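You operate a simulated robot arm through the tools that you are given. There is no shell and no other tool. Be economical: measure what you need, move in short steps, check, and stop when the job is done.

You are at the controls of a simulated two-armed robot. One attempt, no reset.

## Task
Pick up the black pack with a teal panel with one hand, pass it to the other hand and put it on the bench top behind the tester. Set down upright: black pack with a teal panel.

It is judged by the outcome, as a careful person would: the job done as asked, and still so three seconds after it is handed in. It fails if anything else is knocked over, pushed out of place, dropped, spilled or broken.

## Robot
Two 7-joint arms with two-finger parallel grippers on one trunk, on a base that drives. Base frame: it is fixed to the floor where the robot stands at the start and does not move with it; the origin is under the middle of the robot, x ahead of it, y to its left, z up; the surface under the hand at the start is at about z = 0.78. Readings come in m, degrees, newtons and seconds.
The left shoulder is at the start at [0.05, 0.158, 0.983], the right one opposite. With the tool pointing down near the work surface each hand reaches from about 0.22 to 0.66 m from the robot's upright axis, wherever it stands, measured 20 degrees to its own side. Places, roughly: bench top behind the tester (29x20 cm) [-1.38, 1.42, 0.86]. Payload 3.91 kg a hand.
Tool frame (each hand has its own): the origin (TCP) lies between the finger pads and is the grasp point; the fingertips stand 0.03 m ahead of it; z points along the fingers, y is the line along which they close. Largest opening 0.11 m; finger width 0.02, thickness 0.01; the body of the gripper, 0.048 by 0.112 m, starts 0.055 m behind the TCP.
Orientation is that of the tool frame in the base frame, as [roll, pitch, yaw] about the fixed x, y, z axes, in that order (R = Rz(yaw) Ry(pitch) Rx(roll)). With the fingers straight down and closing along the base's y, the tool's x points along the base's -x, its y along +y and its z along -z.

## Interface
- The arms move only by the tool apply_moves. It takes "left_moves", "right_moves" or both (then of equal length, played together; a hand with none holds still); each is a list of rows, each a list of 7 numbers: the shift along the base's x, y, z in m, then the turn, a rotation vector about the base's x, y, z in degrees, then the opening, from 0 (shut) to 1 (fully open). In form: [[dx, dy, dz, ax, ay, az, claw], ...]. A call has 1 to 10 rows; each row shifts and turns the commanded pose from where the row before left it. Each row takes 0.2 s and may step no farther than 0.05 m and 8.6 degrees from the row before; otherwise, or with a gripper value out of range, the whole call is refused. A pose out of reach is approached as far as the arm can. The call stops where the force on the tool passes 40 N (or 10 N more than at its start, if that is more) or the arm is blocked; 0.2 s more then pass. Each finger travels about 0.153 m/s and halts on what it meets, pressing with about 34 N; the grip force reading is that of the motor and also rises with nothing between the fingers. The clock runs only during rows and for 0.2 s after the last one: add rows that do not move to give the fingers time. It gives the time, the measured TCP pose, the force on the tool (base axes), the opening and the grip force at its end, in the units of the frame above (readings bear some noise), with the torque about the TCP (base axes, N m) and any sound that the robot's microphone picked up.
- Cameras (640 x 400 px; columns grow to the right, rows downward): "scene" is now at [0.1283, 0.01, 1.1593]; the picture's right is [0.25, -0.97, 0.00], its down [-0.20, -0.05, -0.98] and it looks along [0.95, 0.25, -0.21] (base axes); focal length 264 px, centre (320, 200). "left" rides on the left gripper at [0.072, -0.017, -0.103] in its tool frame; the picture's right is [0.23, 0.97, 0.00], its down [-0.76, 0.18, -0.62] and it looks along [-0.61, 0.14, 0.78] (tool axes); focal length 222 px, centre (320, 200). "right" rides on the right gripper at [0.072, 0.017, -0.103] in its tool frame; the picture's right is [-0.23, 0.97, 0.00], its down [-0.76, -0.18, -0.62] and it looks along [-0.61, -0.14, 0.78] (tool axes); focal length 222 px, centre (320, 200). There is no depth. A picture from a camera that has moved, and an enlarged one, comes with that camera's place and axes in the base frame and with its lens. The place of the scene camera against the robot may be out by one fixed shift of up to 0.018 m in any direction.
- grab_frame(camera): a new picture of that camera. No time passes.
- raise_lower(by): slides the trunk up (or, below 0, down) by that many m; the arms and the scene camera ride with it, the base frame stays. It gives what a move gives, with no picture.
- roll_base(legs): drives the robot by 1 to 6 legs, each [ahead, turn to the left] in m and degrees, along the robot's own axes; the way and the turn of a leg run together, so that a leg with both is an arc; at most 1.5 m and 180 degrees a leg. The arms and the cameras ride along, it lands a little off, and it stops where it bumps. It gives what a move gives.
- head_to(pan, tilt): turns the head with the scene camera to pan (to the left, within 80 degrees either way) and tilt (down, from -29 to 69), counted from straight ahead of the robot. It gives what a move gives.
- zoom(camera, box): a new picture of the part [left, top, right, bottom] of that camera's present view, enlarged. No time passes.
- hand_in(): hands the job in; it is judged then, once.

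Work in short steps. Places have to be worked out from the pictures, the camera data and where the tool is seen: move nearer, look again, correct. Check each grasp and each placing, and mend what went wrong. You have 120 turns and 108 pictures in all, those below and enlarged ones among them. Open the grippers and draw the arms clear of the work before you hand the job in, unless the task says otherwise; then end with one line.

The tools are called after "Request:" as name(argument=value, ...) on one line, values as JSON. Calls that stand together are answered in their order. apply_moves: Moves the arms, as the interface text tells. Its arguments: {"type":"object","properties":{"left_moves":{"type":"array","items":{"type":"array","items":{"type":"number"}}},"right_moves":{"type":"array","items":{"type":"array","items":{"type":"number"}}}},"required":[]} The other tools are called the same way: raise_lower (by) slides the trunk up or down; roll_base (legs) drives the base; head_to (pan, tilt) turns the head that bears the scene camera; grab_frame (camera) takes a picture; zoom (camera, box) takes an enlarged picture of a part of a camera's view; hand_in () hands the job in.

At the start:

```text
time: 0.0
left_tcp_pos: [0.3112, 0.2558, 1.0747]
left_tcp_rot: [-180.0, 0.0, 180.0]
left_force: [-0.7, 0.2, -0.5]
left_ft_torque: [-0.02, 0.01, 0.01]
left_width: 0.11
left_grasp_force: 0.0
right_tcp_pos: [0.4572, -0.0457, 1.0187]
right_tcp_rot: [-180.0, 0.0, -180.0]
right_force: [-0.1, 0.7, 0.1]
right_ft_torque: [0.02, -0.01, 0.03]
right_width: 0.1099
right_grasp_force: 0.0
trunk travel left (down, up): [-0.225, 0.257]
robot x, y, heading: [0.0007, 0.0002, -0.2]
head pan, tilt: [14.7, 12.1]
```

scene: 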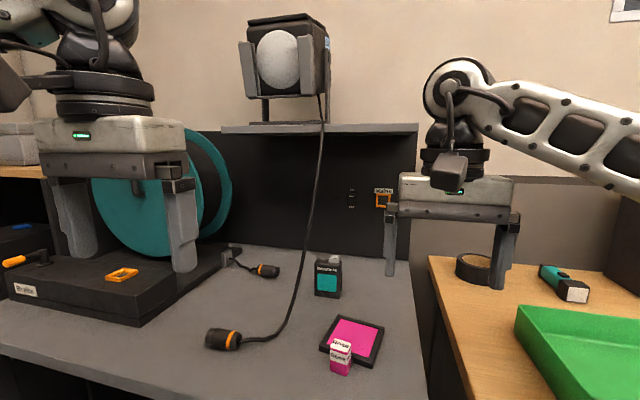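
right: 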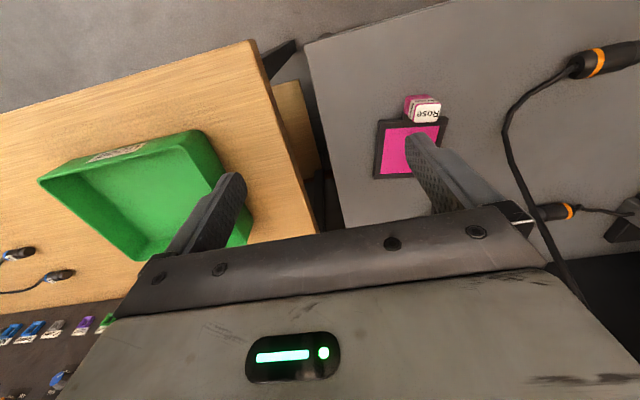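
left: 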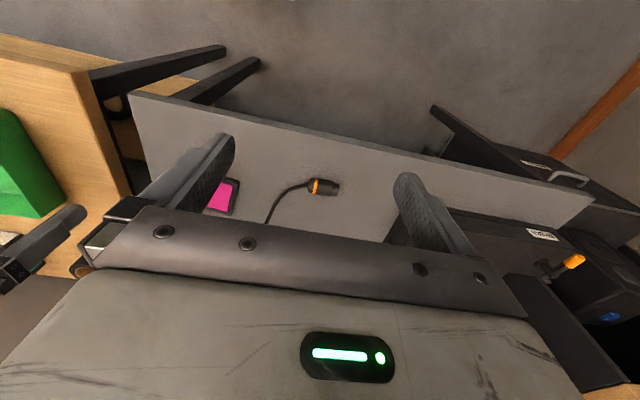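

The scene shows a small black pack with a teal front at about (328,277). I'll zoom in to confirm and look at the rest.

Request:
zoom(camera="scene", box=[270, 220, 430, 390])

Request:
zoom(camera="scene", box=[430, 220, 640, 390])

```text
2.35 times, centred on (350, 305) of scene
camera zoom: at [0.1283, 0.01, 1.1593], right [0.25, -0.97, 0.0], down [-0.2, -0.05, -0.98], along [0.95, 0.25, -0.21], focal length 621 px, centre (249, -47)
```

zoom: 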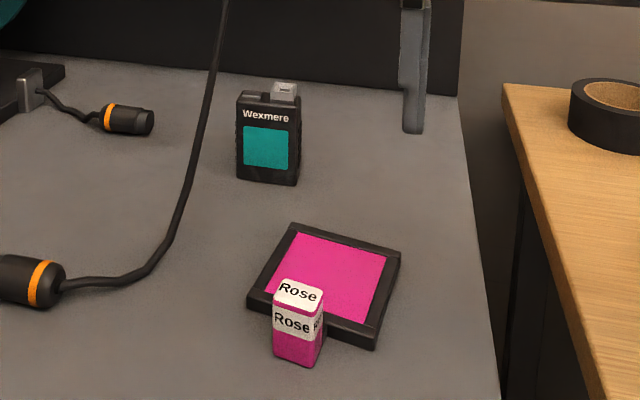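

```text
2.35 times, centred on (535, 305) of scene
camera zoom: at [0.1283, 0.01, 1.1593], right [0.25, -0.97, 0.0], down [-0.2, -0.05, -0.98], along [0.95, 0.25, -0.21], focal length 621 px, centre (-186, -47)
```

zoom: 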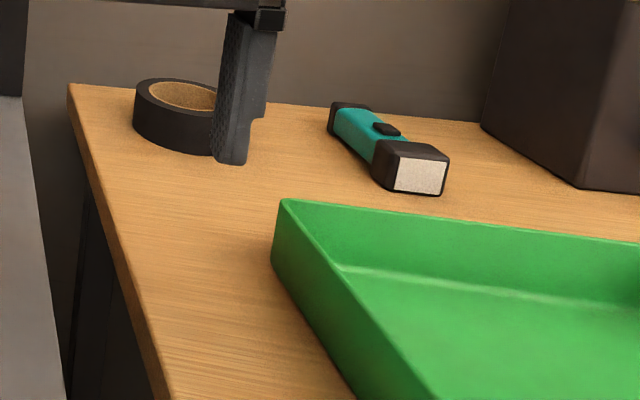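

The pack ("Wexmere") stands at about (0.71, 0.14), roughly 0.10 tall and 0.067 wide. I'll look down at the bench edge and to the left toward the destination.

Request:
head_to(pan=80, tilt=20)

Request:
grab_frame(camera="scene")

Request:
head_to(pan=10, tilt=50)

Request:
grab_frame(camera="scene")

```text
time: 1.4
left_tcp_pos: [0.3105, 0.2569, 1.0739]
left_tcp_rot: [179.9, -0.1, -180.0]
left_force: [0.2, 0.5, -0.3]
left_ft_torque: [-0.02, 0.02, 0.01]
left_width: 0.1102
left_grasp_force: 0.1
right_tcp_pos: [0.4566, -0.045, 1.0189]
right_tcp_rot: [180.0, 0.1, 180.0]
right_force: [-0.7, -0.7, 1.5]
right_ft_torque: [-0.02, -0.01, 0.02]
right_width: 0.11
right_grasp_force: 0.1
trunk travel left (down, up): [-0.225, 0.257]
robot x, y, heading: [0.001, 0.0005, 0.1]
head pan, tilt: [80.0, 20.0]
```

```text
102 pictures are left
camera scene: at [0.0543, 0.0781, 1.1465], right [0.98, -0.17, 0.0], down [-0.06, -0.34, -0.94], along [0.16, 0.93, -0.34], focal length 264 px, centre (320, 200)
```

scene: 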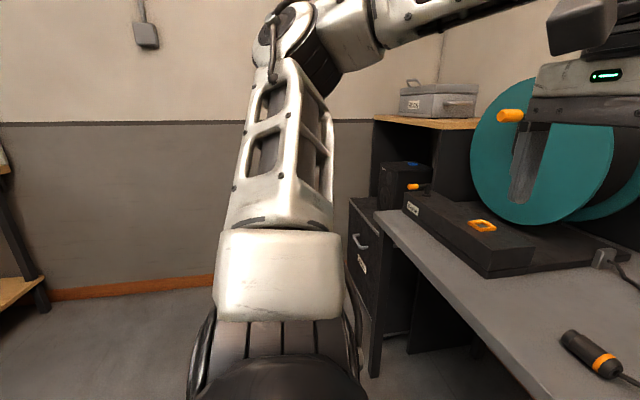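

```text
time: 2.8
left_tcp_pos: [0.3114, 0.2563, 1.0748]
left_tcp_rot: [-180.0, 0.0, -180.0]
left_force: [-0.1, 0.0, 0.2]
left_ft_torque: [0.01, 0.0, 0.02]
left_width: 0.11
left_grasp_force: 0.0
right_tcp_pos: [0.4586, -0.044, 1.0194]
right_tcp_rot: [-180.0, -0.1, -180.0]
right_force: [0.0, 0.6, 0.0]
right_ft_torque: [0.04, 0.02, 0.0]
right_width: 0.1098
right_grasp_force: 0.0
trunk travel left (down, up): [-0.225, 0.257]
robot x, y, heading: [0.0017, -0.0011, -0.3]
head pan, tilt: [10.0, 50.0]
```

```text
101 pictures are left
camera scene: at [0.1139, -0.0002, 1.1009], right [0.17, -0.98, 0.0], down [-0.75, -0.13, -0.64], along [0.63, 0.11, -0.77], focal length 264 px, centre (320, 200)
```

scene: 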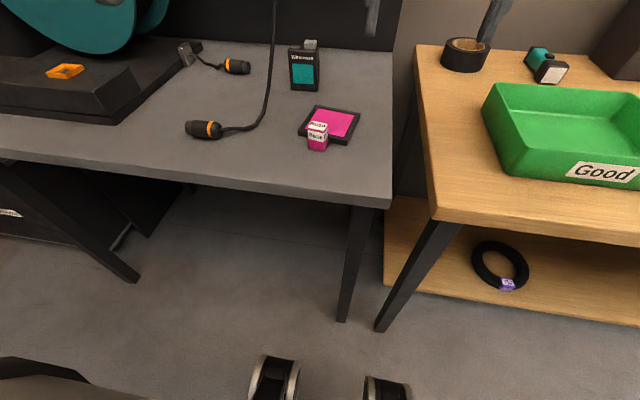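

The pack stands near the table's right side, with the table edge at x≈0.39. Before choosing grips I want to see the destination, so I back off 0.25 m, turn left and look there.

Request:
roll_base(legs=[[-0.25, 0], [0, 75]])

Request:
head_to(pan=50, tilt=12)

Request:
grab_frame(camera="scene")

```text
time: 7.8
left_tcp_pos: [-0.4181, 0.3668, 1.0739]
left_tcp_rot: [179.9, 0.1, -104.8]
left_force: [-0.4, 0.1, 0.4]
left_ft_torque: [0.03, 0.01, 0.02]
left_width: 0.1098
left_grasp_force: 0.1
right_tcp_pos: [-0.0893, 0.4308, 1.0185]
right_tcp_rot: [-180.0, 0.1, -104.7]
right_force: [1.0, -0.2, -0.3]
right_ft_torque: [0.02, 0.03, 0.0]
right_width: 0.1099
right_grasp_force: 0.0
trunk travel left (down, up): [-0.225, 0.257]
robot x, y, heading: [-0.2502, -0.002, 75.4]
head pan, tilt: [10.0, 50.0]
```

```text
time: 8.9
left_tcp_pos: [-0.4175, 0.3646, 1.0738]
left_tcp_rot: [-180.0, 0.0, -104.8]
left_force: [-0.3, -0.7, 0.4]
left_ft_torque: [0.02, -0.01, 0.0]
left_width: 0.1098
left_grasp_force: 0.1
right_tcp_pos: [-0.0898, 0.4317, 1.0183]
right_tcp_rot: [-180.0, 0.0, -104.8]
right_force: [0.3, 0.1, 0.2]
right_ft_torque: [0.02, 0.01, 0.01]
right_width: 0.1098
right_grasp_force: 0.0
trunk travel left (down, up): [-0.225, 0.257]
robot x, y, heading: [-0.2483, -0.0036, 75.2]
head pan, tilt: [50.0, 12.0]
```

```text
100 pictures are left
camera scene: at [-0.2946, 0.1011, 1.1595], right [0.82, 0.58, 0.0], down [0.12, -0.17, -0.98], along [-0.56, 0.8, -0.21], focal length 264 px, centre (320, 200)
```

scene: 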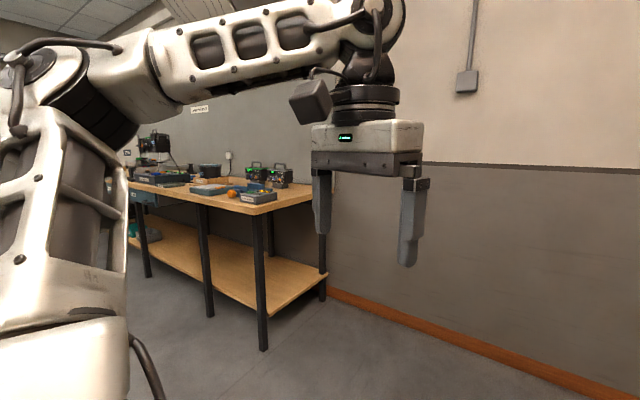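

Request:
zoom(camera="scene", box=[120, 120, 330, 240])

```text
3.05 times, centred on (225, 180) of scene
camera zoom: at [-0.2946, 0.1011, 1.1595], right [0.82, 0.58, 0.0], down [0.12, -0.17, -0.98], along [-0.56, 0.8, -0.21], focal length 805 px, centre (610, 261)
```

zoom: 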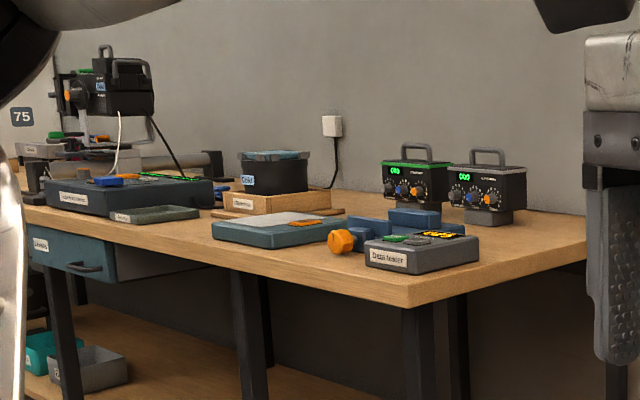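

The tester sits near the bench's right front corner and the free spot behind it is near (-1.38, 1.42), reachable from the bench's right end. A hanging cable runs just left of the pack. So the right hand will pick from above, closing on the pack's thickness at its right half, and the left will take it tilted from its own side. I turn the right hand now and tuck the left.

Request:
apply_moves(right_moves=[[0, 0, 0, 0, 0, 8, 1], [0, 0, 0, 0, 0, 8, 1], [0, 0, 0, 0, 0, 8, 1], [0, 0, 0, 0, 0, 8, 1], [0, 0, 0, 0, 0, 8, 1], [0, 0, 0, 0, 0, 8, 1], [0, 0, 0, 0, 0, 8, 1], [0, 0, 0, 0, 0, 7, 1], [0, 0, 0, 0, 0, 7, 1]], left_moves=[[-0.027, -0.024, 0, 0, 0, 0, 1], [-0.027, -0.024, 0, 0, 0, 0, 1], [0, 0, 0, 0, 0, 0, 1], [0, 0, 0, 0, 0, 0, 1], [0, 0, 0, 0, 0, 0, 1], [0, 0, 0, 0, 0, 0, 1], [0, 0, 0, 0, 0, 0, 1], [0, 0, 0, 0, 0, 0, 1], [0, 0, 0, 0, 0, 0, 1]])

Request:
roll_base(legs=[[0.2, 0], [0, -73]])

Request:
head_to(pan=10, tilt=30)

Request:
grab_frame(camera="scene")

```text
time: 10.9
left_tcp_pos: [-0.4722, 0.3174, 1.0735]
left_tcp_rot: [-180.0, 0.1, -104.9]
left_force: [0.0, 0.3, -1.0]
left_ft_torque: [-0.02, -0.01, 0.03]
left_width: 0.1099
left_grasp_force: 0.0
right_tcp_pos: [-0.1136, 0.3836, 1.0017]
right_tcp_rot: [-179.9, 0.1, -35.0]
right_force: [0.7, -0.4, -0.4]
right_ft_torque: [0.0, -0.05, -0.03]
right_width: 0.1101
right_grasp_force: 0.2
right hand out of reach, approached as far as the arm can: row 8, 9
trunk travel left (down, up): [-0.225, 0.257]
robot x, y, heading: [-0.2512, 0.0036, 75.2]
head pan, tilt: [50.0, 12.0]
```

```text
time: 15.6
left_tcp_pos: [0.0393, 0.4979, 1.0734]
left_tcp_rot: [-180.0, 0.0, -177.7]
left_force: [0.1, 0.5, -0.9]
left_ft_torque: [0.01, -0.01, -0.01]
left_width: 0.1102
left_grasp_force: 0.0
right_tcp_pos: [0.2089, 0.175, 1.0017]
right_tcp_rot: [180.0, 0.0, -107.7]
right_force: [1.1, -0.5, -0.5]
right_ft_torque: [0.01, -0.01, 0.02]
right_width: 0.1101
right_grasp_force: 0.1
trunk travel left (down, up): [-0.225, 0.257]
robot x, y, heading: [-0.1998, 0.1947, 2.7]
head pan, tilt: [50.0, 12.0]
```

```text
time: 16.7
left_tcp_pos: [0.0394, 0.4982, 1.0744]
left_tcp_rot: [180.0, 0.1, -177.6]
left_force: [0.3, 0.1, 0.1]
left_ft_torque: [-0.01, -0.02, -0.02]
left_width: 0.1101
left_grasp_force: 0.1
right_tcp_pos: [0.2089, 0.1742, 1.0037]
right_tcp_rot: [180.0, 0.1, -107.8]
right_force: [-0.6, 1.4, 0.5]
right_ft_torque: [-0.02, -0.01, -0.02]
right_width: 0.11
right_grasp_force: 0.1
trunk travel left (down, up): [-0.225, 0.257]
robot x, y, heading: [-0.1993, 0.1876, 2.4]
head pan, tilt: [10.0, 30.0]
```

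```text
98 pictures are left
camera scene: at [-0.0722, 0.1992, 1.1305], right [0.22, -0.98, 0.0], down [-0.49, -0.11, -0.87], along [0.85, 0.19, -0.5], focal length 264 px, centre (320, 200)
```

scene: 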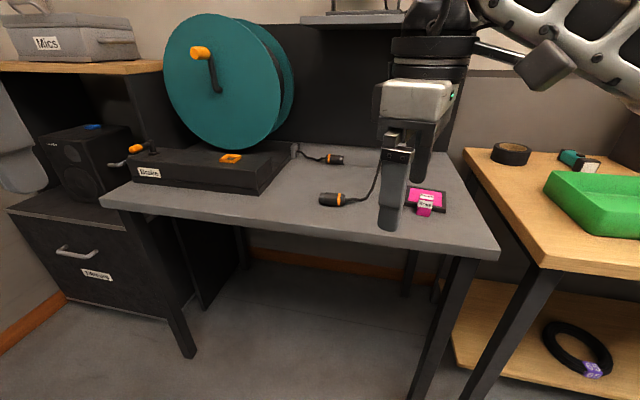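

The way ahead is clear; table legs are wide apart. I drive ahead 0.30 m and turn left 15°.

Request:
roll_base(legs=[[0.3, 0], [0, 16]])

Request:
head_to(pan=-15, tilt=30)

Request:
grab_frame(camera="scene")

Request:
grab_frame(camera="right")

```text
time: 19.7
left_tcp_pos: [0.249, 0.5642, 1.075]
left_tcp_rot: [-179.9, 0.0, -161.6]
left_force: [0.5, 0.3, -0.3]
left_ft_torque: [-0.03, -0.02, 0.01]
left_width: 0.1099
left_grasp_force: 0.1
right_tcp_pos: [0.4999, 0.3007, 1.0023]
right_tcp_rot: [-179.9, 0.1, -91.9]
right_force: [-0.4, 0.6, 0.6]
right_ft_torque: [-0.02, -0.01, -0.01]
right_width: 0.1101
right_grasp_force: 0.1
trunk travel left (down, up): [-0.225, 0.257]
robot x, y, heading: [0.1029, 0.2061, 18.2]
head pan, tilt: [10.0, 30.0]
```

```text
time: 20.6
left_tcp_pos: [0.2489, 0.5639, 1.0736]
left_tcp_rot: [-180.0, -0.1, -161.6]
left_force: [1.1, 0.6, -0.5]
left_ft_torque: [-0.01, -0.02, -0.01]
left_width: 0.1098
left_grasp_force: 0.1
right_tcp_pos: [0.5004, 0.2987, 1.0011]
right_tcp_rot: [-179.9, 0.1, -92.0]
right_force: [-0.6, 0.5, -0.2]
right_ft_torque: [0.01, 0.04, 0.0]
right_width: 0.1098
right_grasp_force: 0.0
trunk travel left (down, up): [-0.225, 0.257]
robot x, y, heading: [0.1021, 0.2028, 18.3]
head pan, tilt: [-15.0, 30.0]
```

```text
97 pictures are left
camera scene: at [0.23, 0.2086, 1.1305], right [0.06, -1.0, 0.0], down [-0.5, -0.03, -0.87], along [0.86, 0.05, -0.5], focal length 264 px, centre (320, 200)
```

scene: 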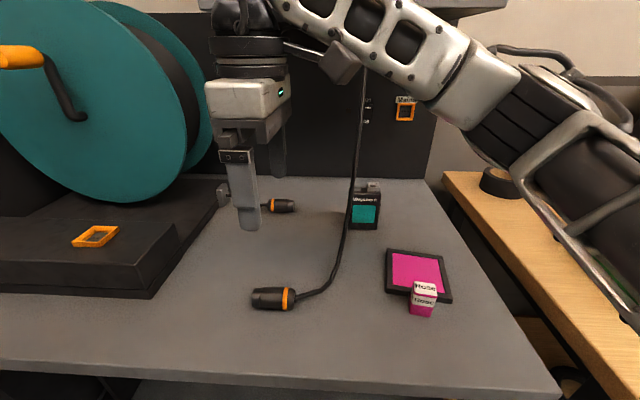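

```text
96 pictures are left
camera right: at [0.4795, 0.2274, 1.1058], right [-0.97, 0.26, 0.0], down [0.2, 0.75, 0.62], along [0.16, 0.6, -0.78], focal length 222 px, centre (320, 200)
```

right: 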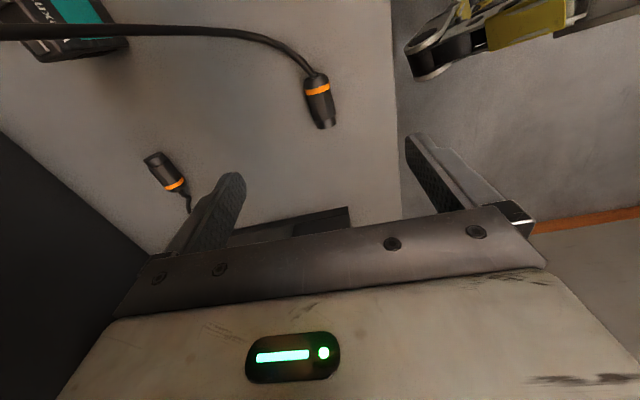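

The cable hangs around (0.58–0.65, 0.185), so the right hand must be moved back and to its right side. The pack is at about (0.71, 0.14). I move the hand to about (0.45, 0.02, 0.93), clear of the cable.

Request:
apply_moves(right_moves=[[-0.03, -0.03, 0, 0, 0, 0, 1], [-0.015, -0.047, 0, 0, 0, 0, 1], [0, -0.049, 0, 0, 0, 0, 1], [0, -0.049, 0, 0, 0, 0, 1], [0, -0.049, 0, 0, 0, 0, 1], [0, -0.049, 0, 0, 0, 0, 1], [0.02, -0.02, -0.035, 0, 0, 0, 1], [0.02, 0, -0.035, 0, 0, 0, 1]])

Request:
grab_frame(camera="scene")

Request:
grab_frame(camera="right")

```text
time: 22.4
left_tcp_pos: [0.2483, 0.565, 1.0737]
left_tcp_rot: [179.9, 0.1, -161.6]
left_force: [1.3, -0.6, 0.4]
left_ft_torque: [-0.01, 0.01, 0.01]
left_width: 0.11
left_grasp_force: 0.1
right_tcp_pos: [0.4344, 0.0656, 0.9189]
right_tcp_rot: [-180.0, 0.1, -92.0]
right_force: [0.4, -0.3, 0.2]
right_ft_torque: [0.05, 0.01, -0.03]
right_width: 0.11
right_grasp_force: 0.0
right hand out of reach, approached as far as the arm can: row 5, 6, 7, 8
trunk travel left (down, up): [-0.225, 0.257]
robot x, y, heading: [0.1046, 0.2077, 18.3]
head pan, tilt: [-15.0, 30.0]
```

```text
95 pictures are left
camera scene: at [0.2301, 0.2085, 1.1305], right [0.06, -1.0, 0.0], down [-0.5, -0.03, -0.87], along [0.86, 0.05, -0.5], focal length 264 px, centre (320, 200)
```

scene: 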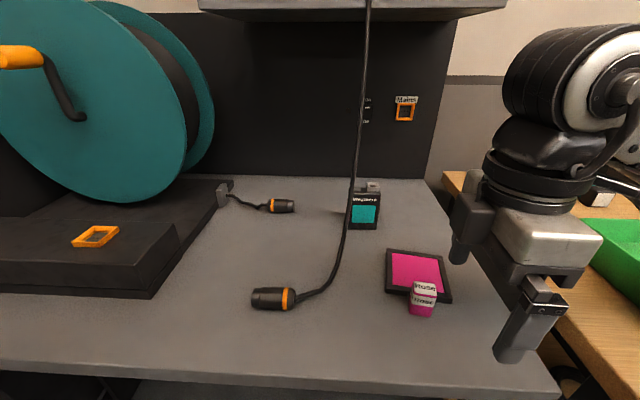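

```text
94 pictures are left
camera right: at [0.4135, -0.0071, 1.0218], right [-0.97, 0.26, 0.0], down [0.2, 0.75, 0.62], along [0.16, 0.6, -0.78], focal length 222 px, centre (320, 200)
```

right: 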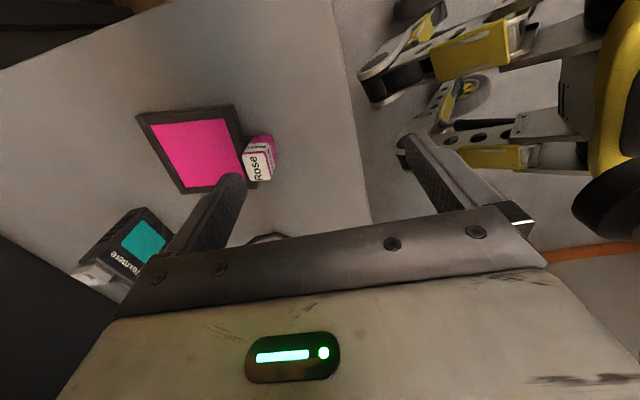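

The hand is now right of the cable at (0.434, 0.066); further right was out of reach with this yaw. I go forward in small steps along y≈0.06 and check.

Request:
apply_moves(right_moves=[[0.04, 0, 0, 0, 0, 0, 1], [0.04, 0, 0, 0, 0, 0, 1], [0.04, 0, 0, 0, 0, 0, 1]])

Request:
grab_frame(camera="scene")

```text
time: 23.2
left_tcp_pos: [0.2482, 0.5637, 1.0728]
left_tcp_rot: [180.0, 0.0, -161.7]
left_force: [-0.5, -1.1, 0.3]
left_ft_torque: [0.01, 0.0, 0.01]
left_width: 0.1102
left_grasp_force: 0.0
right_tcp_pos: [0.4693, 0.111, 0.9193]
right_tcp_rot: [-180.0, 0.1, -92.0]
right_force: [0.5, 0.0, 0.3]
right_ft_torque: [0.0, -0.02, 0.01]
right_width: 0.1102
right_grasp_force: 0.0
right hand out of reach, approached as far as the arm can: row 1, 2, 3
trunk travel left (down, up): [-0.225, 0.257]
robot x, y, heading: [0.1026, 0.2081, 18.4]
head pan, tilt: [-15.0, 30.0]
```

```text
93 pictures are left
camera scene: at [0.2299, 0.2084, 1.1305], right [0.06, -1.0, 0.0], down [-0.5, -0.03, -0.87], along [0.86, 0.05, -0.5], focal length 264 px, centre (320, 200)
```

scene: 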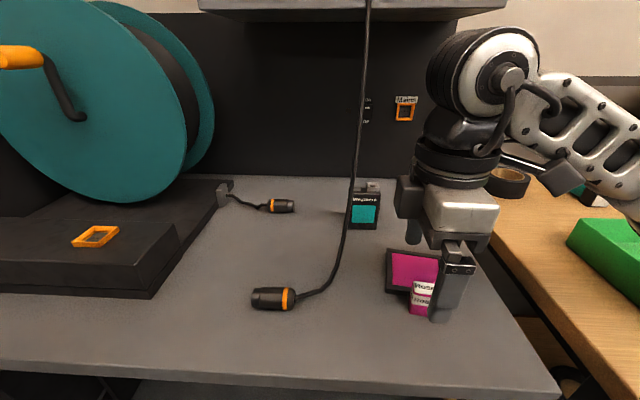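

The wrist yaw limit is relative to the arm's direction, so a better stance is needed: base near (0.06, −0.02) heading 50°, giving the right arm a left-forward reach. I raise the hand a bit, back out and re-approach.

Request:
apply_moves(right_moves=[[-0.03, -0.01, 0.04, 0, 0, 0, 1], [-0.01, 0, 0.04, 0, 0, 0, 1]])

Request:
roll_base(legs=[[-0.35, 0], [0, -40], [0.31, 0]])

Request:
grab_frame(camera="scene")

```text
refused: row 1 steps farther than a row can; nothing moved
```

```text
time: 29.0
left_tcp_pos: [0.4017, 0.1629, 1.0726]
left_tcp_rot: [179.9, 0.0, 158.4]
left_force: [0.0, -0.3, 0.2]
left_ft_torque: [0.02, -0.01, -0.01]
left_width: 0.1102
left_grasp_force: 0.0
right_tcp_pos: [0.2794, -0.3239, 0.9198]
right_tcp_rot: [-179.8, 0.1, -132.1]
right_force: [0.2, 0.0, -0.6]
right_ft_torque: [-0.01, 0.01, 0.0]
right_width: 0.11
right_grasp_force: 0.1
trunk travel left (down, up): [-0.225, 0.257]
robot x, y, heading: [0.0626, -0.0165, -21.8]
head pan, tilt: [-15.0, 30.0]
```

```text
92 pictures are left
camera scene: at [0.1665, -0.1007, 1.1304], right [-0.6, -0.8, 0.0], down [-0.4, 0.3, -0.87], along [0.69, -0.52, -0.5], focal length 264 px, centre (320, 200)
```

scene: 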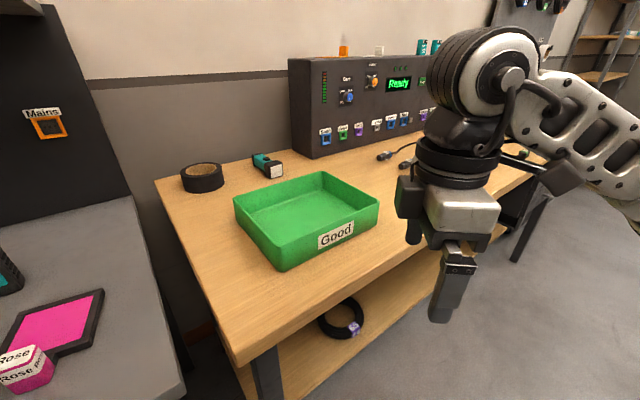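

Base is where I wanted. Raise the right hand a bit, then turn left 72° to heading 50° and look at the pack.

Request:
apply_moves(right_moves=[[0, 0, 0.04, 0, 0, 0, 1], [0, 0, 0.04, 0, 0, 0, 1]])

Request:
roll_base(legs=[[0, 72]])

Request:
head_to(pan=-40, tilt=30)

Request:
grab_frame(camera="scene")

Request:
grab_frame(camera="right")

```text
time: 29.6
left_tcp_pos: [0.4022, 0.1637, 1.0737]
left_tcp_rot: [-180.0, 0.0, 158.3]
left_force: [-0.5, -0.1, -0.1]
left_ft_torque: [-0.01, -0.01, 0.0]
left_width: 0.1101
left_grasp_force: 0.0
right_tcp_pos: [0.2755, -0.3166, 0.9968]
right_tcp_rot: [-180.0, 0.1, -132.1]
right_force: [0.2, 0.0, -0.1]
right_ft_torque: [0.04, 0.0, -0.02]
right_width: 0.11
right_grasp_force: 0.1
right hand out of reach, approached as far as the arm can: row 2
trunk travel left (down, up): [-0.225, 0.257]
robot x, y, heading: [0.0581, -0.0199, -21.7]
head pan, tilt: [-15.0, 30.0]
```

```text
time: 33.1
left_tcp_pos: [-0.0079, 0.3644, 1.0737]
left_tcp_rot: [180.0, 0.0, -129.8]
left_force: [0.2, 0.5, -0.6]
left_ft_torque: [0.04, -0.03, -0.01]
left_width: 0.1099
left_grasp_force: 0.1
right_tcp_pos: [0.4103, 0.0956, 0.9982]
right_tcp_rot: [-179.9, 0.1, -60.3]
right_force: [-0.2, 0.3, -0.8]
right_ft_torque: [0.02, 0.02, 0.02]
right_width: 0.1101
right_grasp_force: 0.0
trunk travel left (down, up): [-0.225, 0.257]
robot x, y, heading: [0.0599, -0.0202, 50.3]
head pan, tilt: [-15.0, 30.0]
```

```text
time: 34.0
left_tcp_pos: [-0.0081, 0.3657, 1.0731]
left_tcp_rot: [180.0, 0.1, -129.8]
left_force: [-0.6, 0.2, -0.8]
left_ft_torque: [-0.01, -0.01, 0.01]
left_width: 0.11
left_grasp_force: 0.1
right_tcp_pos: [0.4094, 0.0961, 0.9972]
right_tcp_rot: [-180.0, 0.2, -60.2]
right_force: [0.1, 0.4, -0.5]
right_ft_torque: [-0.02, -0.01, 0.01]
right_width: 0.1102
right_grasp_force: 0.0
trunk travel left (down, up): [-0.225, 0.257]
robot x, y, heading: [0.0599, -0.019, 50.0]
head pan, tilt: [-40.0, 30.0]
```

```text
91 pictures are left
camera scene: at [0.1714, 0.0149, 1.1305], right [0.18, -0.98, 0.0], down [-0.49, -0.09, -0.87], along [0.85, 0.15, -0.5], focal length 264 px, centre (320, 200)
```

scene: 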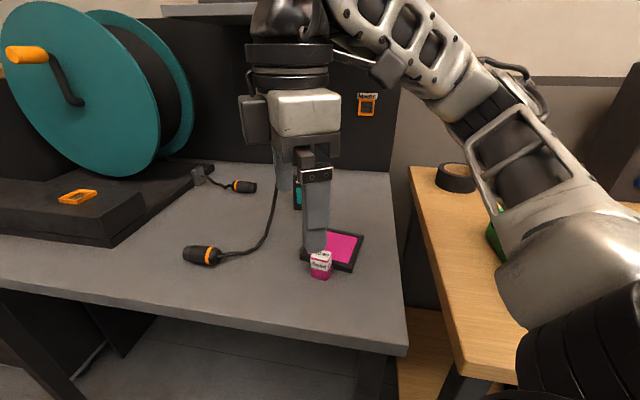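

```text
90 pictures are left
camera right: at [0.4294, 0.0242, 1.1005], right [-0.96, -0.29, 0.0], down [-0.22, 0.75, 0.62], along [-0.18, 0.6, -0.78], focal length 222 px, centre (320, 200)
```

right: 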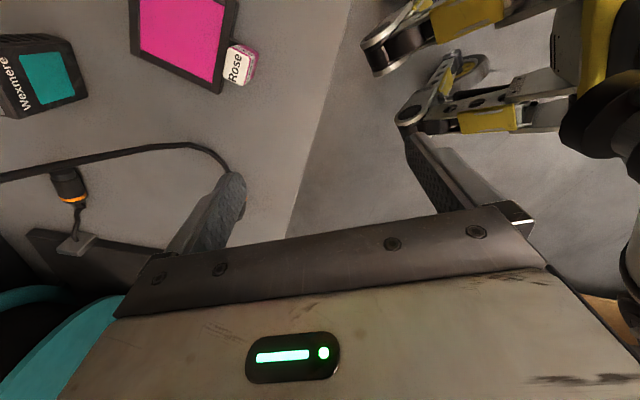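

Hand yaw is −60°; the pack needs about −90°. I move to (0.55, 0.03, 0.92) while yawing −30°.

Request:
apply_moves(right_moves=[[0.015, -0.025, -0.015, 0, 0, -6, 1], [0.02, -0.02, -0.015, 0, 0, -6, 1], [0.035, -0.01, -0.015, 0, 0, -6, 1], [0.035, -0.005, -0.015, 0, 0, -6, 1], [0.035, -0.005, -0.015, 0, 0, -6, 1]])

Request:
grab_frame(camera="scene")

Request:
grab_frame(camera="right")

```text
time: 35.2
left_tcp_pos: [-0.0089, 0.3633, 1.0742]
left_tcp_rot: [-179.9, 0.0, -129.8]
left_force: [0.6, -0.1, -0.9]
left_ft_torque: [-0.02, 0.0, 0.03]
left_width: 0.1098
left_grasp_force: 0.1
right_tcp_pos: [0.53, 0.0367, 0.9235]
right_tcp_rot: [-179.7, 0.0, -90.7]
right_force: [-0.6, -1.2, -0.1]
right_ft_torque: [-0.01, 0.0, 0.03]
right_width: 0.1101
right_grasp_force: 0.1
right hand out of reach, approached as far as the arm can: row 4, 5
trunk travel left (down, up): [-0.225, 0.257]
robot x, y, heading: [0.0593, -0.0194, 49.9]
head pan, tilt: [-40.0, 30.0]
```

```text
89 pictures are left
camera scene: at [0.1715, 0.0148, 1.1305], right [0.18, -0.98, 0.0], down [-0.49, -0.09, -0.87], along [0.85, 0.15, -0.5], focal length 264 px, centre (320, 200)
```

scene: 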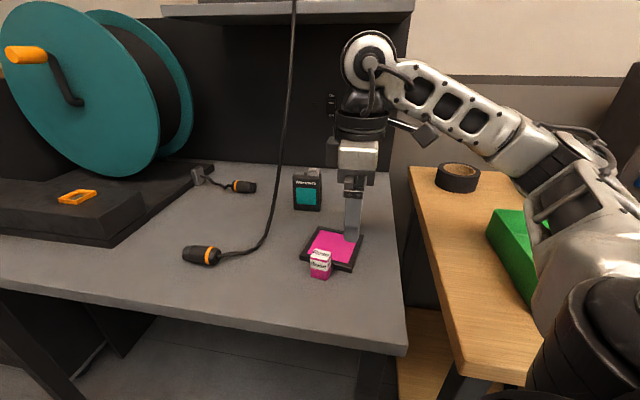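

```text
88 pictures are left
camera right: at [0.5115, -0.0359, 1.0259], right [-0.97, 0.24, 0.0], down [0.18, 0.76, 0.62], along [0.15, 0.61, -0.78], focal length 222 px, centre (320, 200)
```

right: 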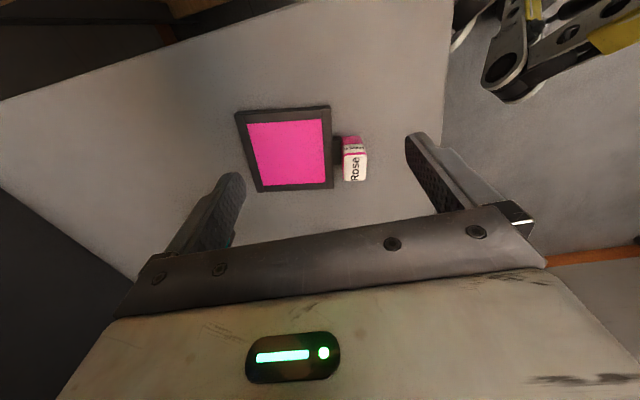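

Near the yaw limit but the target direction is more favourable. Zoom on the pack to measure its yaw and position.

Request:
zoom(camera="scene", box=[270, 150, 350, 220])

```text
5.71 times, centred on (310, 185) of scene
camera zoom: at [0.1715, 0.0148, 1.1305], right [0.18, -0.98, 0.0], down [-0.49, -0.09, -0.87], along [0.85, 0.15, -0.5], focal length 1509 px, centre (377, 286)
```

zoom: 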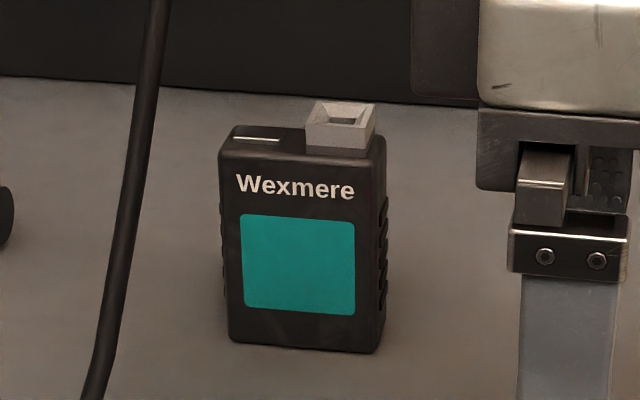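

Pack: centre about (0.722, 0.143), 62 mm wide, ~25 mm thick, top at 0.876 with a connector up to ~0.90, yaw about +3°. I advance the hand to the right of it, turning +3°.

Request:
apply_moves(right_moves=[[0.03, 0.01, 0, 0, 0, 3, 1], [0.04, 0.01, 0, 0, 0, 0, 1], [0.04, 0.01, 0, 0, 0, 0, 1]])

Request:
grab_frame(camera="scene")

Request:
grab_frame(camera="right")

```text
time: 36.0
left_tcp_pos: [-0.0075, 0.3633, 1.0738]
left_tcp_rot: [180.0, 0.0, -129.8]
left_force: [-0.1, -0.6, -0.3]
left_ft_torque: [-0.01, -0.01, -0.02]
left_width: 0.1097
left_grasp_force: 0.1
right_tcp_pos: [0.5221, 0.0377, 0.9206]
right_tcp_rot: [-179.8, 0.1, -88.5]
right_force: [-0.4, -0.2, -0.7]
right_ft_torque: [0.01, 0.01, -0.03]
right_width: 0.1103
right_grasp_force: 0.1
right hand out of reach, approached as far as the arm can: row 1, 2, 3
trunk travel left (down, up): [-0.225, 0.257]
robot x, y, heading: [0.0587, -0.0174, 49.8]
head pan, tilt: [-40.0, 30.0]
```

```text
86 pictures are left
camera scene: at [0.1715, 0.0149, 1.1304], right [0.18, -0.98, 0.0], down [-0.49, -0.09, -0.87], along [0.85, 0.15, -0.5], focal length 264 px, centre (320, 200)
```

scene: 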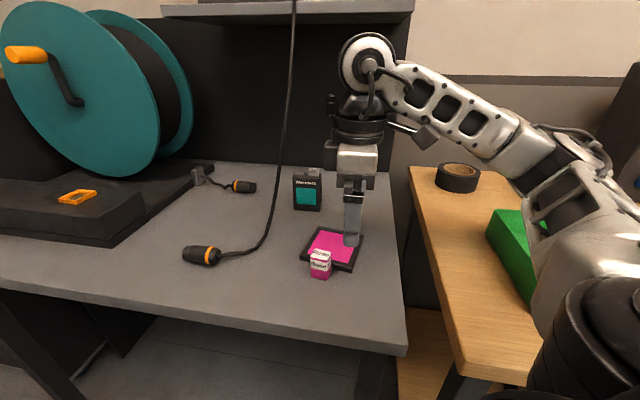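

```text
85 pictures are left
camera right: at [0.5056, -0.0345, 1.0241], right [-0.98, 0.2, 0.0], down [0.16, 0.77, 0.62], along [0.13, 0.61, -0.78], focal length 222 px, centre (320, 200)
```

right: 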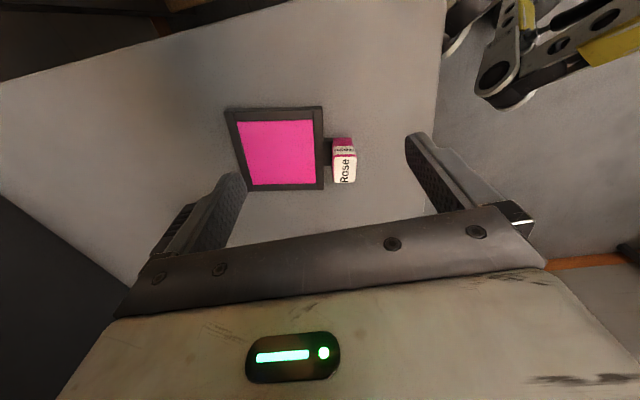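

Upright over the pack the wrist would brush the cable (now measured at (0.65,0.18,0.95) to (0.73,0.167,1.13)), and the wrist yaw limit bites. Coming tilted from the right (fingers pointing left-down) avoids both; I try tilting the hand here in free air.

Request:
apply_moves(right_moves=[[0, -0.01, 0.0, 8, 0, 0, 1], [0, -0.01, 0, 8, 0, 0, 1], [0, -0.01, 0, 8, 0, 0, 1], [0, -0.01, 0, 8, 0, 0, 1], [0, -0.01, 0, 8, 0, 0, 1]])

Request:
apply_moves(right_moves=[[0.02, 0, 0, 0, 0, 0, 1], [0.03, 0, 0, 0, 0, 0, 1], [0.03, 0, 0, 0, 0, 0, 1]])

Request:
grab_frame(camera="scene")

```text
time: 37.3
left_tcp_pos: [-0.0228, 0.3691, 1.0714]
left_tcp_rot: [-179.0, 0.3, -129.9]
left_force: [-0.3, -0.7, -0.2]
left_ft_torque: [0.0, -0.01, 0.0]
left_width: 0.1101
left_grasp_force: 0.0
right_tcp_pos: [0.4759, 0.0087, 0.9742]
right_tcp_rot: [-167.4, 33.3, -84.9]
right_force: [-0.6, 0.1, 0.6]
right_ft_torque: [0.01, -0.01, 0.01]
right_width: 0.11
right_grasp_force: 0.0
right hand out of reach, approached as far as the arm can: row 1, 2, 3, 4, 5
trunk travel left (down, up): [-0.225, 0.257]
robot x, y, heading: [0.0566, -0.019, 49.7]
head pan, tilt: [-40.0, 30.0]
stopped in row 5 (right hand): the arm was blocked; the commanded pose is now the measured one
```

```text
time: 38.1
left_tcp_pos: [-0.0102, 0.3655, 1.0712]
left_tcp_rot: [-179.7, 0.1, -129.9]
left_force: [-0.4, 0.0, 0.0]
left_ft_torque: [-0.03, 0.01, 0.09]
left_width: 0.1099
left_grasp_force: 0.0
right_tcp_pos: [0.4993, 0.0269, 0.9784]
right_tcp_rot: [-169.6, 34.4, -85.4]
right_force: [-0.1, 0.2, 0.0]
right_ft_torque: [0.0, 0.04, 0.01]
right_width: 0.11
right_grasp_force: 0.1
right hand out of reach, approached as far as the arm can: row 1, 2, 3
trunk travel left (down, up): [-0.225, 0.257]
robot x, y, heading: [0.0616, -0.0168, 50.3]
head pan, tilt: [-40.0, 30.0]
```

```text
84 pictures are left
camera scene: at [0.1672, 0.0167, 1.1295], right [0.18, -0.98, 0.0], down [-0.49, -0.09, -0.87], along [0.85, 0.15, -0.5], focal length 264 px, centre (320, 200)
```

scene: 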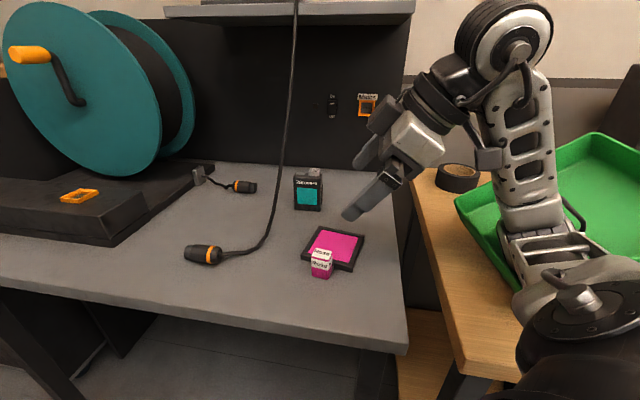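

The "blocked" stop is worrying: the elbow seems to be down by the green bin, which appears shifted. Look closer.

Request:
head_to(pan=-75, tilt=35)

Request:
grab_frame(camera="scene")

```text
time: 39.1
left_tcp_pos: [-0.0104, 0.3658, 1.0724]
left_tcp_rot: [-179.9, 0.0, -130.0]
left_force: [0.3, 0.4, -0.4]
left_ft_torque: [-0.01, -0.04, -0.01]
left_width: 0.11
left_grasp_force: 0.1
right_tcp_pos: [0.4997, 0.0266, 0.98]
right_tcp_rot: [-170.0, 34.7, -85.6]
right_force: [0.0, 0.1, 0.3]
right_ft_torque: [-0.03, -0.02, 0.04]
right_width: 0.1101
right_grasp_force: 0.1
trunk travel left (down, up): [-0.225, 0.257]
robot x, y, heading: [0.0573, -0.0192, 49.9]
head pan, tilt: [-75.0, 35.0]
```

```text
83 pictures are left
camera scene: at [0.1596, -0.0371, 1.1228], right [-0.42, -0.91, 0.0], down [-0.52, 0.24, -0.82], along [0.74, -0.35, -0.57], focal length 264 px, centre (320, 200)
```

scene: 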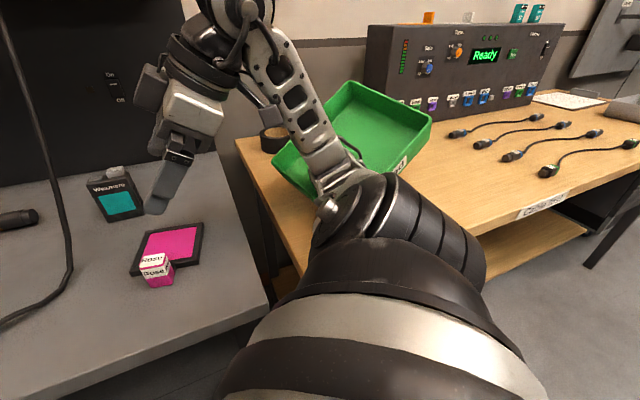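

The elbow did swing into the bin and shift it; I'll put it back later. First I raise the trunk to lift the elbow clear vertically.

Request:
raise_lower(by=0.12)

Request:
grab_frame(camera="scene")

```text
time: 40.6
left_tcp_pos: [-0.0081, 0.3633, 1.1928]
left_tcp_rot: [180.0, 0.1, -129.8]
left_force: [-0.3, -0.3, 0.8]
left_ft_torque: [-0.02, 0.01, 0.03]
left_width: 0.1098
left_grasp_force: 0.0
right_tcp_pos: [0.502, 0.0265, 1.0977]
right_tcp_rot: [-170.2, 34.7, -85.7]
right_force: [-0.1, 0.2, 0.0]
right_ft_torque: [0.02, -0.01, 0.03]
right_width: 0.1101
right_grasp_force: 0.1
trunk travel left (down, up): [-0.345, 0.137]
robot x, y, heading: [0.0579, -0.0207, 49.9]
head pan, tilt: [-75.0, 35.0]
```

```text
82 pictures are left
camera scene: at [0.1617, -0.0382, 1.2426], right [-0.42, -0.91, 0.0], down [-0.52, 0.24, -0.82], along [0.74, -0.35, -0.57], focal length 264 px, centre (320, 200)
```

scene: 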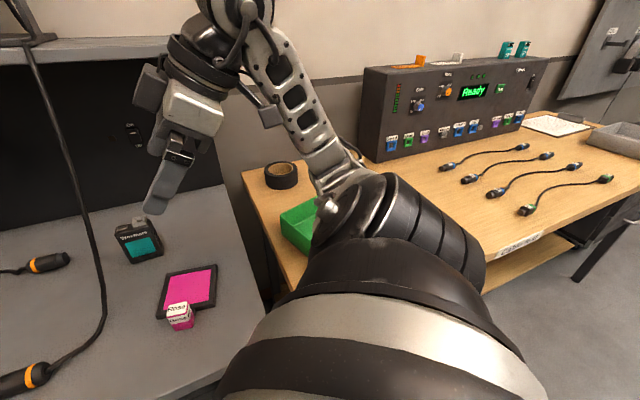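

The elbow is above the bin now. I lift a little more, and back out along the heading so I can see the bin.

Request:
raise_lower(by=0.12)

Request:
roll_base(legs=[[-0.35, 0]])

Request:
grab_frame(camera="scene")

```text
time: 42.1
left_tcp_pos: [-0.0088, 0.3647, 1.3139]
left_tcp_rot: [179.9, 0.1, -129.9]
left_force: [-1.1, -1.0, -0.2]
left_ft_torque: [-0.04, 0.01, -0.02]
left_width: 0.1101
left_grasp_force: 0.1
right_tcp_pos: [0.5014, 0.0279, 1.2179]
right_tcp_rot: [-170.1, 34.7, -85.7]
right_force: [0.1, 0.5, 0.0]
right_ft_torque: [-0.01, 0.02, -0.03]
right_width: 0.1099
right_grasp_force: 0.1
trunk travel left (down, up): [-0.465, 0.017]
robot x, y, heading: [0.0562, -0.0184, 50.0]
head pan, tilt: [-75.0, 35.0]
```

```text
time: 44.4
left_tcp_pos: [-0.2314, 0.0981, 1.3136]
left_tcp_rot: [179.9, 0.1, -130.0]
left_force: [0.2, 0.0, 0.4]
left_ft_torque: [0.02, -0.04, 0.01]
left_width: 0.1103
left_grasp_force: 0.1
right_tcp_pos: [0.2773, -0.2414, 1.2182]
right_tcp_rot: [-170.3, 34.7, -85.8]
right_force: [0.3, -0.3, 0.5]
right_ft_torque: [-0.01, -0.01, -0.02]
right_width: 0.1101
right_grasp_force: 0.1
trunk travel left (down, up): [-0.465, 0.017]
robot x, y, heading: [-0.1648, -0.2844, 49.9]
head pan, tilt: [-75.0, 35.0]
```

```text
81 pictures are left
camera scene: at [-0.0614, -0.3046, 1.3627], right [-0.42, -0.91, 0.0], down [-0.52, 0.24, -0.82], along [0.74, -0.35, -0.57], focal length 264 px, centre (320, 200)
```

scene: 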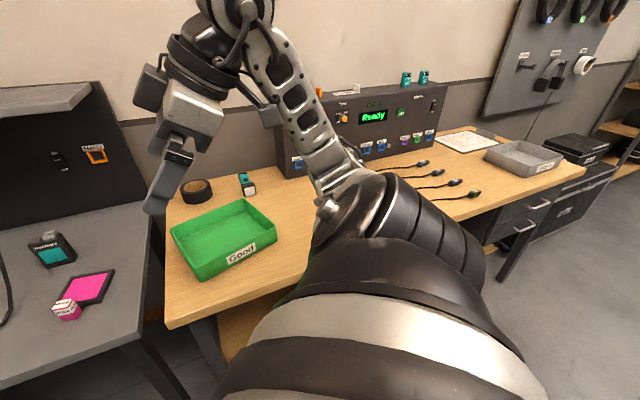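

The bin is flat on the table with tape and torch apparently undisturbed. I zoom to measure the bin's corners against its original place.

Request:
zoom(camera="scene", box=[150, 160, 310, 310])

```text
2.67 times, centred on (230, 235) of scene
camera zoom: at [-0.0614, -0.3046, 1.3627], right [-0.42, -0.91, 0.0], down [-0.52, 0.24, -0.82], along [0.74, -0.35, -0.57], focal length 704 px, centre (560, 107)
```

zoom: 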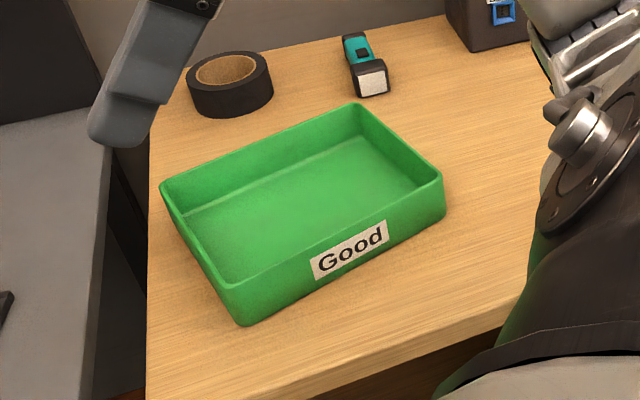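

The bin moved: centre from about (0.586, −0.376) to (0.606, −0.299), turned about +20°. I'll restore it by pinching its left wall. First I put the right hand back upright with default yaw, here in free air.

Request:
apply_moves(right_moves=[[0, 0, 0, -8, 0, 0, 1], [0, 0, 0, -8, 0, 0, 1], [0, 0, 0, -8, 0, 0, 1], [0, 0, 0, -8, 0, 0, 1], [0, 0, 0, -2.5, 0, 0, 1], [0, 0, 0, 0, 0, 8, 1], [0, 0, 0, 0, 0, 8, 1], [0, 0, 0, 0, 0, 8, 1]])

Request:
grab_frame(camera="scene")

```text
time: 46.2
left_tcp_pos: [-0.2305, 0.0979, 1.3131]
left_tcp_rot: [-180.0, 0.0, -130.0]
left_force: [-0.4, -0.3, -0.4]
left_ft_torque: [-0.01, 0.01, -0.01]
left_width: 0.1097
left_grasp_force: 0.1
right_tcp_pos: [0.2025, -0.2181, 1.2056]
right_tcp_rot: [-172.5, 0.3, -62.5]
right_force: [0.2, -0.1, -0.3]
right_ft_torque: [-0.02, -0.02, 0.02]
right_width: 0.11
right_grasp_force: 0.1
right hand out of reach, approached as far as the arm can: row 6, 7, 8
trunk travel left (down, up): [-0.465, 0.017]
robot x, y, heading: [-0.166, -0.2824, 49.8]
head pan, tilt: [-75.0, 35.0]
```

```text
79 pictures are left
camera scene: at [-0.0612, -0.3038, 1.3627], right [-0.42, -0.91, 0.0], down [-0.52, 0.24, -0.82], along [0.74, -0.35, -0.57], focal length 264 px, centre (320, 200)
```

scene: 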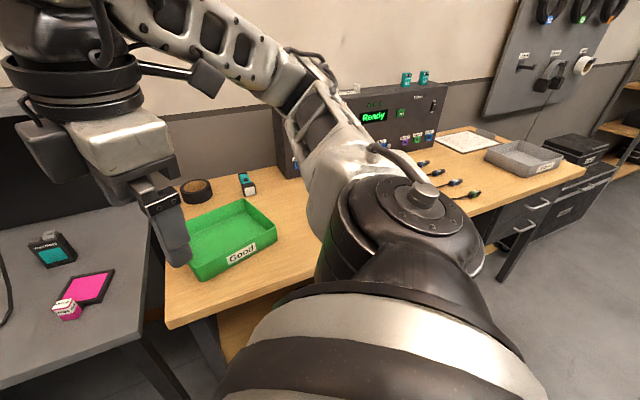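

Now undo the yaw back to the default relative to the robot (−130°), and correct the residual tilt.

Request:
apply_moves(right_moves=[[0, 0, 0, 0, 0, -8, 1], [0, 0, 0, 0, 0, -8, 1], [0, 0, 0, 0, 0, -8, 1], [0, 0, 0, 0, 0, -8, 1], [0, 0, 0, 0, 0, -8, 1], [0, 0, 0, 0, 0, -8, 1], [0, 0, 0, 0, 0, -8, 1], [0, 0, 0, 0, 0, -8, 1], [0, 0, 0, 0, 0, -3, 1]])

Request:
roll_base(legs=[[0, -50]])

```text
time: 48.2
left_tcp_pos: [-0.23, 0.0985, 1.3135]
left_tcp_rot: [-180.0, 0.0, -130.1]
left_force: [-0.6, 0.5, -0.1]
left_ft_torque: [-0.01, -0.04, 0.01]
left_width: 0.11
left_grasp_force: 0.2
right_tcp_pos: [0.203, -0.2183, 1.2055]
right_tcp_rot: [-172.6, 0.2, -129.7]
right_force: [0.3, 0.3, 0.3]
right_ft_torque: [-0.03, 0.02, 0.02]
right_width: 0.1099
right_grasp_force: 0.1
trunk travel left (down, up): [-0.465, 0.017]
robot x, y, heading: [-0.1653, -0.2862, 50.2]
head pan, tilt: [-75.0, 35.0]
```

```text
time: 50.9
left_tcp_pos: [0.0858, 0.0115, 1.3133]
left_tcp_rot: [-180.0, 0.0, -180.0]
left_force: [-1.0, -0.4, 0.7]
left_ft_torque: [-0.01, 0.02, 0.01]
left_width: 0.11
left_grasp_force: 0.1
right_tcp_pos: [0.121, -0.5235, 1.2052]
right_tcp_rot: [-172.6, 0.3, -179.5]
right_force: [1.0, -0.1, -0.2]
right_ft_torque: [-0.02, -0.01, 0.03]
right_width: 0.11
right_grasp_force: 0.0
trunk travel left (down, up): [-0.465, 0.017]
robot x, y, heading: [-0.1639, -0.285, -0.1]
head pan, tilt: [-75.0, 35.0]
```

Left shoulder lines up with the bin's left wall here. I drive ahead 0.17, lower the trunk 0.14 and look.

Request:
roll_base(legs=[[0.17, 0]])

Request:
raise_lower(by=-0.14)

Request:
head_to(pan=5, tilt=40)

Request:
grab_frame(camera="scene")

Request:
grab_frame(camera="left")

```text
time: 52.3
left_tcp_pos: [0.2557, 0.0146, 1.3145]
left_tcp_rot: [180.0, 0.1, -179.8]
left_force: [-0.3, 0.3, 0.1]
left_ft_torque: [0.01, 0.01, 0.01]
left_width: 0.1101
left_grasp_force: 0.1
right_tcp_pos: [0.2922, -0.522, 1.2049]
right_tcp_rot: [-172.6, 0.1, -179.5]
right_force: [0.0, 0.1, 0.2]
right_ft_torque: [0.0, 0.04, 0.0]
right_width: 0.1101
right_grasp_force: 0.1
trunk travel left (down, up): [-0.465, 0.017]
robot x, y, heading: [0.0029, -0.2841, 0.1]
head pan, tilt: [-75.0, 35.0]
```

```text
time: 54.0
left_tcp_pos: [0.2546, 0.0136, 1.1745]
left_tcp_rot: [180.0, 0.1, -179.9]
left_force: [0.6, 0.1, 0.0]
left_ft_torque: [-0.01, -0.01, 0.03]
left_width: 0.1095
left_grasp_force: 0.0
right_tcp_pos: [0.2915, -0.5234, 1.0658]
right_tcp_rot: [-172.5, 0.3, -179.4]
right_force: [-0.9, -0.9, 0.0]
right_ft_torque: [-0.01, 0.02, 0.02]
right_width: 0.1102
right_grasp_force: 0.1
trunk travel left (down, up): [-0.325, 0.157]
robot x, y, heading: [0.0043, -0.2861, 0.3]
head pan, tilt: [-75.0, 35.0]
```

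```text
time: 55.5
left_tcp_pos: [0.2542, 0.0132, 1.1743]
left_tcp_rot: [-180.0, 0.0, -179.8]
left_force: [0.4, -0.3, -0.1]
left_ft_torque: [0.0, 0.0, 0.03]
left_width: 0.1099
left_grasp_force: 0.1
right_tcp_pos: [0.2914, -0.5224, 1.0659]
right_tcp_rot: [-172.5, 0.4, -179.4]
right_force: [0.4, -0.7, -0.5]
right_ft_torque: [0.02, 0.01, -0.01]
right_width: 0.11
right_grasp_force: 0.0
trunk travel left (down, up): [-0.325, 0.157]
robot x, y, heading: [0.0032, -0.2834, -0.0]
head pan, tilt: [5.0, 40.0]
```

```text
78 pictures are left
camera scene: at [0.1271, -0.2899, 1.2151], right [0.09, -1.0, 0.0], down [-0.64, -0.06, -0.77], along [0.76, 0.07, -0.64], focal length 264 px, centre (320, 200)
```

scene: 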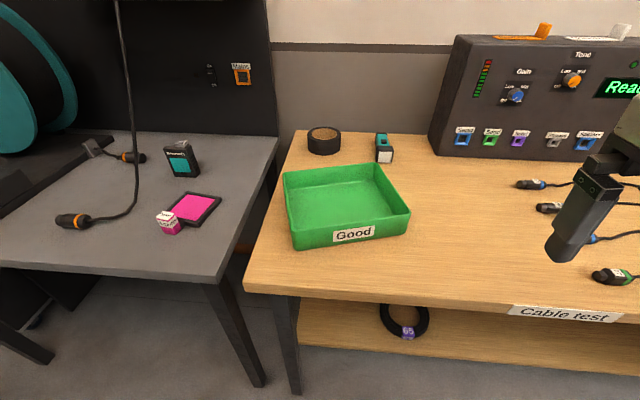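

```text
77 pictures are left
camera left: at [0.1817, -0.0056, 1.277], right [-0.23, 0.97, 0.0], down [0.76, 0.18, 0.62], along [0.61, 0.14, -0.78], focal length 222 px, centre (320, 200)
```

left: 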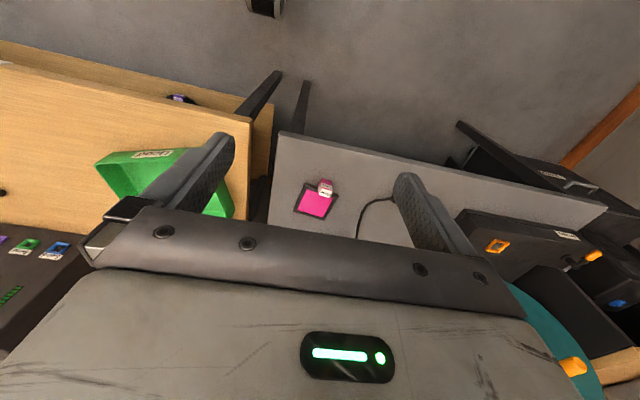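

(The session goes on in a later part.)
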